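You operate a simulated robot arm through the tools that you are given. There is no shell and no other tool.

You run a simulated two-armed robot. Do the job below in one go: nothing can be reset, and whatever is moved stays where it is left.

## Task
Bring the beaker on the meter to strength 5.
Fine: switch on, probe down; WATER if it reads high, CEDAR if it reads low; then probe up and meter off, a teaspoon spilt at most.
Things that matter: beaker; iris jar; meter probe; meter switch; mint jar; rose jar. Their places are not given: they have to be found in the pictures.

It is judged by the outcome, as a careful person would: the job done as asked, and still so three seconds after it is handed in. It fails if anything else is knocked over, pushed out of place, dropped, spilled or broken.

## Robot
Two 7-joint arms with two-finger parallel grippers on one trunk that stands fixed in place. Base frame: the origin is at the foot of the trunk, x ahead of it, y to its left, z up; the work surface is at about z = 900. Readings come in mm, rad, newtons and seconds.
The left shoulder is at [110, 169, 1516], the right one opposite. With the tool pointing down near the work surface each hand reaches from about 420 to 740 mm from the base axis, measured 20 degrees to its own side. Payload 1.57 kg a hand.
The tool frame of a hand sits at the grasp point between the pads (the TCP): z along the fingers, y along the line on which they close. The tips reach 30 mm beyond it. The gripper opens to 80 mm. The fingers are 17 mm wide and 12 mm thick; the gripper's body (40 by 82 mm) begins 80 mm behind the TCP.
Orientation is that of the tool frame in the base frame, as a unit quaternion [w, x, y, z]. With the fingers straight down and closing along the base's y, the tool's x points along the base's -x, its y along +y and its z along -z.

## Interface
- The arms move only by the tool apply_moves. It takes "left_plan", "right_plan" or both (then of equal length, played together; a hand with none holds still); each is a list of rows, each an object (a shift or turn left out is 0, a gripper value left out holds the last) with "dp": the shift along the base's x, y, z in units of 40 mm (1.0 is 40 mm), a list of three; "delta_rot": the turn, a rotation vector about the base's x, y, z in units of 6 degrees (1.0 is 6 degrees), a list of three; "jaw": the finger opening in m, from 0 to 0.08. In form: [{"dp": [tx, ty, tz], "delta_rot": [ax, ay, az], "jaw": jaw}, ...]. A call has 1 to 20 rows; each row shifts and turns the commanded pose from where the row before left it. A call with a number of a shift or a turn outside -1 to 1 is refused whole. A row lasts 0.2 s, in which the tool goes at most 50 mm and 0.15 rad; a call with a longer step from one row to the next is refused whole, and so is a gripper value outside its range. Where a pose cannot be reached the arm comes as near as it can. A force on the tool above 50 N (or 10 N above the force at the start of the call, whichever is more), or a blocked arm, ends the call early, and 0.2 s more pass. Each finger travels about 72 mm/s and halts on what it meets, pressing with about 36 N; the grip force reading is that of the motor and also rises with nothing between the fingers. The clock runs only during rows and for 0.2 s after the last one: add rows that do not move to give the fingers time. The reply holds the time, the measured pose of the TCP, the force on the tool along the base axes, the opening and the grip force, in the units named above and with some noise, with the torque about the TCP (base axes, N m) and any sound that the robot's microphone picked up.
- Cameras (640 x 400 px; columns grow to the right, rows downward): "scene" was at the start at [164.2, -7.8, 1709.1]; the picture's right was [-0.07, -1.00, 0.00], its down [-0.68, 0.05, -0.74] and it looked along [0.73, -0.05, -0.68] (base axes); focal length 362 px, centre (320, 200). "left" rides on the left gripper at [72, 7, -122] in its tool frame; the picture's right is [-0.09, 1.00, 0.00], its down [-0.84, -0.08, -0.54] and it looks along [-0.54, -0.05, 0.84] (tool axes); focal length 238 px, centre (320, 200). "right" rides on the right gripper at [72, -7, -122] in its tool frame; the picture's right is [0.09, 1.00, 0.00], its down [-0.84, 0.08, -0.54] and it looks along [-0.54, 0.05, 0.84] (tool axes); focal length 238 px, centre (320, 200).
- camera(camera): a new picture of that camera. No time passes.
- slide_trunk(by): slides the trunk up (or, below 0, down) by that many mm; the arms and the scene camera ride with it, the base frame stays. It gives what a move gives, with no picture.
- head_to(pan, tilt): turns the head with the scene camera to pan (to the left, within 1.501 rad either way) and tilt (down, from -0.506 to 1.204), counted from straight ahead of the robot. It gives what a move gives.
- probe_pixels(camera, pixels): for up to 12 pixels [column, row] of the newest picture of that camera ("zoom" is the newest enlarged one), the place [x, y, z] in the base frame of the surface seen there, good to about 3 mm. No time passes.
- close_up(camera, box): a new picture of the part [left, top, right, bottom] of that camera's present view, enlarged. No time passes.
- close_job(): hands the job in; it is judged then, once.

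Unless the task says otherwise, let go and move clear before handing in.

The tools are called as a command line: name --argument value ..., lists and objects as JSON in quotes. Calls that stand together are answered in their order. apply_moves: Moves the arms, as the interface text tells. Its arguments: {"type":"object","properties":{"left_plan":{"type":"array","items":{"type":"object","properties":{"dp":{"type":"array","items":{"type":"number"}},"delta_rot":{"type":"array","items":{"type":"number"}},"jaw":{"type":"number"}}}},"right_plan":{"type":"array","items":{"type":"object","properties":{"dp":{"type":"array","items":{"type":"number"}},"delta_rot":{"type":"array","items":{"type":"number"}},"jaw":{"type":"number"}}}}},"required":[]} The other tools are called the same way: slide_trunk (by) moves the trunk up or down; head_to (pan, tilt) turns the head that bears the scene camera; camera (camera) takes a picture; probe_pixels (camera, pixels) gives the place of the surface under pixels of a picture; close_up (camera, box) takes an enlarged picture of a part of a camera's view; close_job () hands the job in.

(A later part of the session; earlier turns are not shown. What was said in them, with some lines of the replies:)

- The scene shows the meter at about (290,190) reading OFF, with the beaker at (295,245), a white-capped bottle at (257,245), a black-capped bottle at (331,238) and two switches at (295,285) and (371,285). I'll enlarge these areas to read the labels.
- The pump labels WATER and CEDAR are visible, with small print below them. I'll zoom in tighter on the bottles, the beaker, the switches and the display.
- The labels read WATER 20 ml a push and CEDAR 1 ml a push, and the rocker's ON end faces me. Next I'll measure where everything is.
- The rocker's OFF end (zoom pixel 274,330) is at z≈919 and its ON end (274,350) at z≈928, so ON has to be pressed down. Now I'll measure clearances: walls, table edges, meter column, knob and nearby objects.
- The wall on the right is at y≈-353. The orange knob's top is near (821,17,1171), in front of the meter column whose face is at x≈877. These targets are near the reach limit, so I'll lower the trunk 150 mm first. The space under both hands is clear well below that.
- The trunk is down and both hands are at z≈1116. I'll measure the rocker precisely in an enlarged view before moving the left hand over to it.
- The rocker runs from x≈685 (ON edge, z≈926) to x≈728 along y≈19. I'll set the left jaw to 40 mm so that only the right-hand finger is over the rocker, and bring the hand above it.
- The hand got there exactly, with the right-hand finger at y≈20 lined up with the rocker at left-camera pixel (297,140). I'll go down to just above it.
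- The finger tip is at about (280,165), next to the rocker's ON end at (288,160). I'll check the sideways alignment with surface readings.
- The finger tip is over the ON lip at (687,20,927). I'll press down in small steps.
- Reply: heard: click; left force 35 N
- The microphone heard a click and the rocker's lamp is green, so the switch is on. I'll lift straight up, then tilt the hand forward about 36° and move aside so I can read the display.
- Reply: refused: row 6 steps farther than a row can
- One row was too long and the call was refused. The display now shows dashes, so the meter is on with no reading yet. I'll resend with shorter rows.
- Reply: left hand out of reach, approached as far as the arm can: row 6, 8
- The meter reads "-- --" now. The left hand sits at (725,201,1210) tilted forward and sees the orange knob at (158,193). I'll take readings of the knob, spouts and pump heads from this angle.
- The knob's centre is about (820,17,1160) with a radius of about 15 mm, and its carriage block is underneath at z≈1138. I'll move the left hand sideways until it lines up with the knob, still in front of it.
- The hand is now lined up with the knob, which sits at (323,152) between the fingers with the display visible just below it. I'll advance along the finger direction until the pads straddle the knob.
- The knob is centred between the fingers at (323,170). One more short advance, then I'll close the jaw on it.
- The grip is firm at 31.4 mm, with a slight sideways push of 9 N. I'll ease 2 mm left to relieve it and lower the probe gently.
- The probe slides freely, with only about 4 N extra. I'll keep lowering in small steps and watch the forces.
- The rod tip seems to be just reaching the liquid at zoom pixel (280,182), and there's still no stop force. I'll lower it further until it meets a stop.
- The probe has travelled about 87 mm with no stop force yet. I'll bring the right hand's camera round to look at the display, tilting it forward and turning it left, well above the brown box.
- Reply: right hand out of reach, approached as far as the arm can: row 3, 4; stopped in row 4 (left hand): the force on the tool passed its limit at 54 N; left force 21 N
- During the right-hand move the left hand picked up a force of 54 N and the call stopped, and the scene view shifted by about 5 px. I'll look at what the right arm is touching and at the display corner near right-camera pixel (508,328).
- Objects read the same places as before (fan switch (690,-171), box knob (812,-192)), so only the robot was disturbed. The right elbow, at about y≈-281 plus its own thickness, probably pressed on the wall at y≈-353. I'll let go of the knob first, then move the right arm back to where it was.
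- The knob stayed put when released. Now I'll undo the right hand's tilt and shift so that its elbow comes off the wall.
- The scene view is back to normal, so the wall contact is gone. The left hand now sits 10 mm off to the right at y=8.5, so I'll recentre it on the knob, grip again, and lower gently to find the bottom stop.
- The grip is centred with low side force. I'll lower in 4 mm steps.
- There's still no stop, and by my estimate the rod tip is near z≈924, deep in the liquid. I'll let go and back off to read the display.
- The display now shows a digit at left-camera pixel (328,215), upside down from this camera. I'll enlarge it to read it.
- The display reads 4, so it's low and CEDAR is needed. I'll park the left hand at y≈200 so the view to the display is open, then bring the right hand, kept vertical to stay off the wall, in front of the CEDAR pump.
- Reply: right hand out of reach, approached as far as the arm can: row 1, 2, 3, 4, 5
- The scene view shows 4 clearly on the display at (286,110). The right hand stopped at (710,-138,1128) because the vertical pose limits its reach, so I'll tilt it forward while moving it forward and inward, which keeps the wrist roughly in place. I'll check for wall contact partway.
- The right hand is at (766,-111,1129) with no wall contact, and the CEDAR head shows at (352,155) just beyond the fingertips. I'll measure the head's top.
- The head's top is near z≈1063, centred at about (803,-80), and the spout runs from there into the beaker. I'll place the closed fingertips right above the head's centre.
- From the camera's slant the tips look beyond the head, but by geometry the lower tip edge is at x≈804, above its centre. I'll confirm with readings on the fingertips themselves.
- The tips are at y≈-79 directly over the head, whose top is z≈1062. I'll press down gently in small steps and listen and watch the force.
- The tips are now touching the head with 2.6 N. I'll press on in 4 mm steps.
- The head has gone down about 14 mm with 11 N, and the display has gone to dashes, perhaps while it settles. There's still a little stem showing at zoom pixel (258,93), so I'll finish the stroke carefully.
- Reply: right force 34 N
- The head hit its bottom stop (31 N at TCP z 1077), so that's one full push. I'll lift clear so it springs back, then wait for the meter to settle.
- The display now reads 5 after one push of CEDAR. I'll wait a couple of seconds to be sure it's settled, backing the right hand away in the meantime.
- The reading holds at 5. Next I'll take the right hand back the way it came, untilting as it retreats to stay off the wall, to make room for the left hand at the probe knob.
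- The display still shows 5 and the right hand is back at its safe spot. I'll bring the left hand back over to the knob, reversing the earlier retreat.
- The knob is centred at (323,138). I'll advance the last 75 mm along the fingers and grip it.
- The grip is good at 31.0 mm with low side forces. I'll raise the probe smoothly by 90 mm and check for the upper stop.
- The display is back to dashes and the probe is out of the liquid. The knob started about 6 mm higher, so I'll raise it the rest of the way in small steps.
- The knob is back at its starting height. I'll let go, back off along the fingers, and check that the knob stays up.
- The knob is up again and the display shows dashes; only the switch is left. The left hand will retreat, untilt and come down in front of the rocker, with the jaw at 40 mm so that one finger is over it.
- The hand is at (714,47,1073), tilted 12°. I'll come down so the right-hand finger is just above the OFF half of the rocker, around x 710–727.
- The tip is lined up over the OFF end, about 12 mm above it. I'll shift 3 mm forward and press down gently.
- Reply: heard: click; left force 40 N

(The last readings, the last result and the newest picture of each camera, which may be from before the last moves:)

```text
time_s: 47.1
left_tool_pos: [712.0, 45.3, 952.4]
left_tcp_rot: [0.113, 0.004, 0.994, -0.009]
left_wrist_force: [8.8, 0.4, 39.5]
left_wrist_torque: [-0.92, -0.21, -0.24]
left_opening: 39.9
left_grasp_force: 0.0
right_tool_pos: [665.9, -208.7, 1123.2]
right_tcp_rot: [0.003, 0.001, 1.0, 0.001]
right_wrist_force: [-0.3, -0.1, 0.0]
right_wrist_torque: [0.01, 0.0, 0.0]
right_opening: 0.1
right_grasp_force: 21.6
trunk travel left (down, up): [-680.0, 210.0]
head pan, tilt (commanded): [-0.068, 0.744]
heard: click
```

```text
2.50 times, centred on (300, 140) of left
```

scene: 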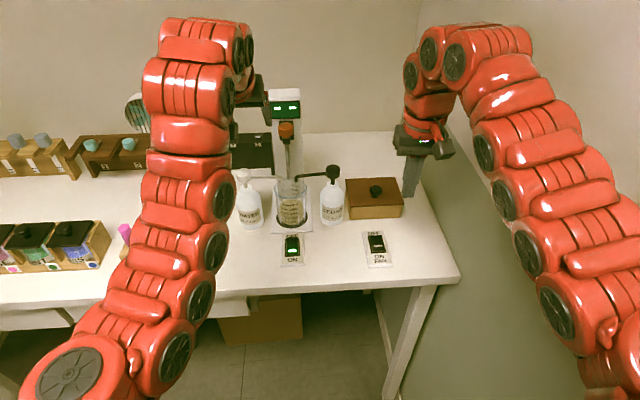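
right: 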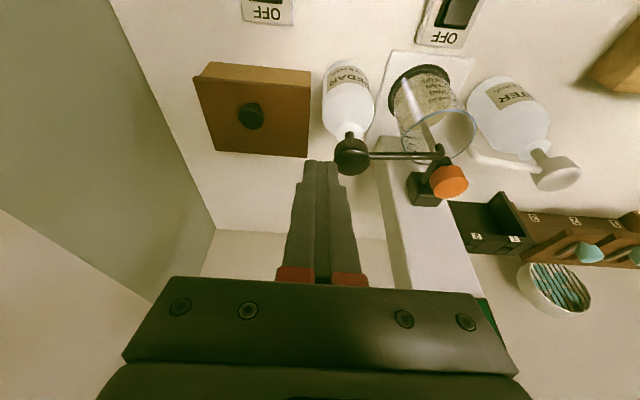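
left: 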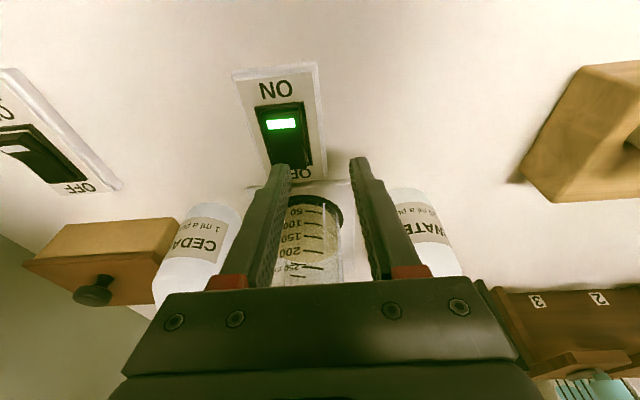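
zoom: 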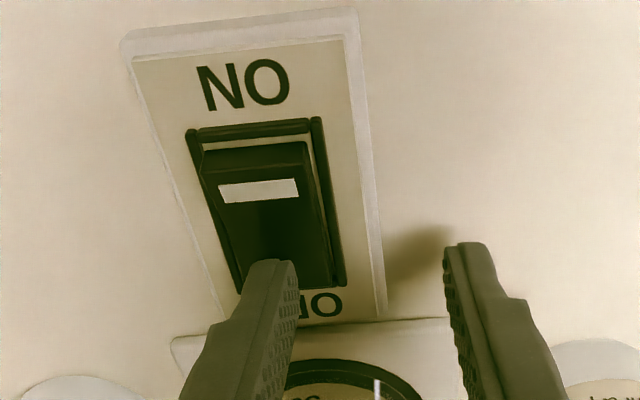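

The microphone heard a click, the lamp is out and the OFF end is down. I'll lift straight up, move the left hand well clear and check everything.

apply_moves --left_plan '[{"dp": [0, 0, 0.5]}, {"dp": [0, 0, 1]}, {"dp": [-0.2, 0, 1]}, {"dp": [-0.4, 0, 0.9], "delta_rot": [0, 1, 0]}, {"dp": [-0.4, 0.4, 0.5], "delta_rot": [0, 1, 0]}, {"dp": [-0.2, 0.9, 0]}, {"dp": [-0.2, 0.9, 0]}, {"dp": [-0.2, 0.9, 0]}, {"dp": [-0.1, 0.9, 0]}, {"dp": [0, 0.9, 0]}, {"dp": [0, 0.9, 0]}, {"dp": [0, 0, 0]}]'

camera --camera "scene"

close_up --camera "scene" --box '[225, 75, 405, 275]'

close_up --camera "scene" --box '[235, 160, 355, 240]'

```text
time_s: 49.7
left_tool_pos: [648.2, 276.1, 1104.3]
left_tcp_rot: [0.003, 0.003, 1.0, -0.007]
left_wrist_force: [-0.7, -0.6, 0.0]
left_wrist_torque: [0.02, -0.03, 0.0]
left_opening: 39.9
left_grasp_force: 0.1
right_tool_pos: [670.1, -210.0, 1120.5]
right_tcp_rot: [0.003, 0.002, 1.0, 0.001]
right_wrist_force: [-0.4, 0.0, -0.4]
right_wrist_torque: [0.0, 0.03, -0.01]
right_opening: 0.3
right_grasp_force: 21.0
trunk travel left (down, up): [-680.0, 210.0]
head pan, tilt (commanded): [-0.068, 0.744]
```

```text
taken
```

scene: 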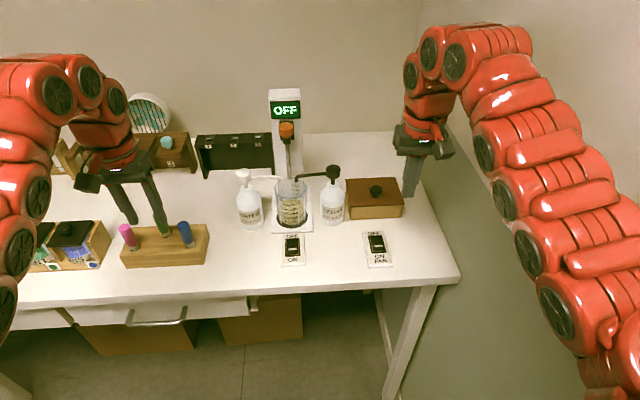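

```text
2.00 times, centred on (315, 175) of scene
```

zoom: 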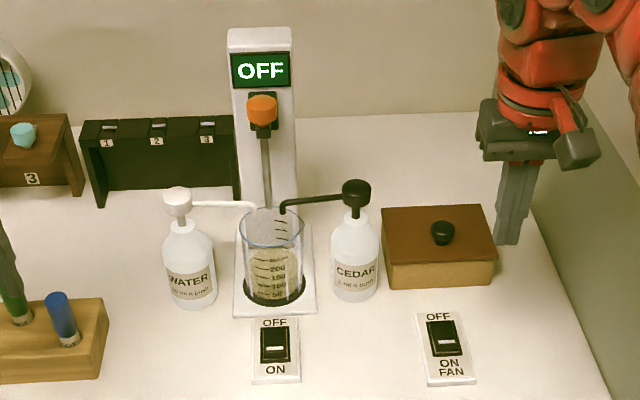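

```text
5.00 times, centred on (295, 200) of scene
```

zoom: 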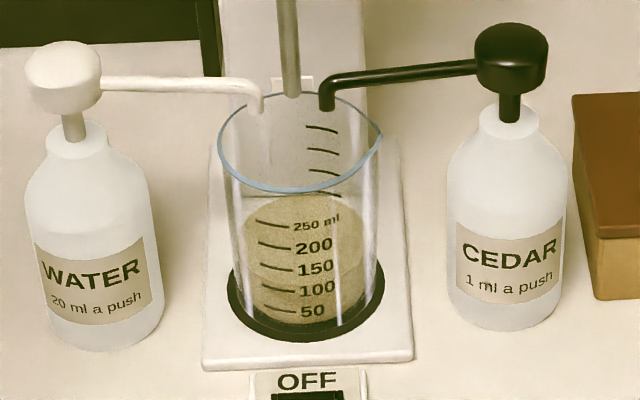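

The display reads OFF, the probe knob is back up at (286,130), and the bottles, beaker and other items are where they were with no liquid on the table. Both hands are clear of everything, so I'm handing in the job.

close_job

```text
The job is handed in.
```

The beaker now reads strength 5 on the meter, and I've handed the job in. It first read 4, so I gave it one push of CEDAR (1 ml). The reading went to 5 and stayed there for several seconds before I raised the probe.

- **Meter:** the probe is back up at its starting height. The switch is off and the display shows OFF.
- **Spills and other items:** I saw no liquid on the table. The bottles, beaker, brown box and fan switch are where they were.
- **Force on the probe:** while the probe was down, the right elbow seems to have pressed the side wall when I moved that arm. This twisted the robot slightly, and the left hand, which was holding the probe knob, took about 54 N before the move stopped. The knob and beaker didn't look shifted, and the probe slid and read normally afterwards.

The meter shows whole numbers only, so the true strength could be a little above or below 5.
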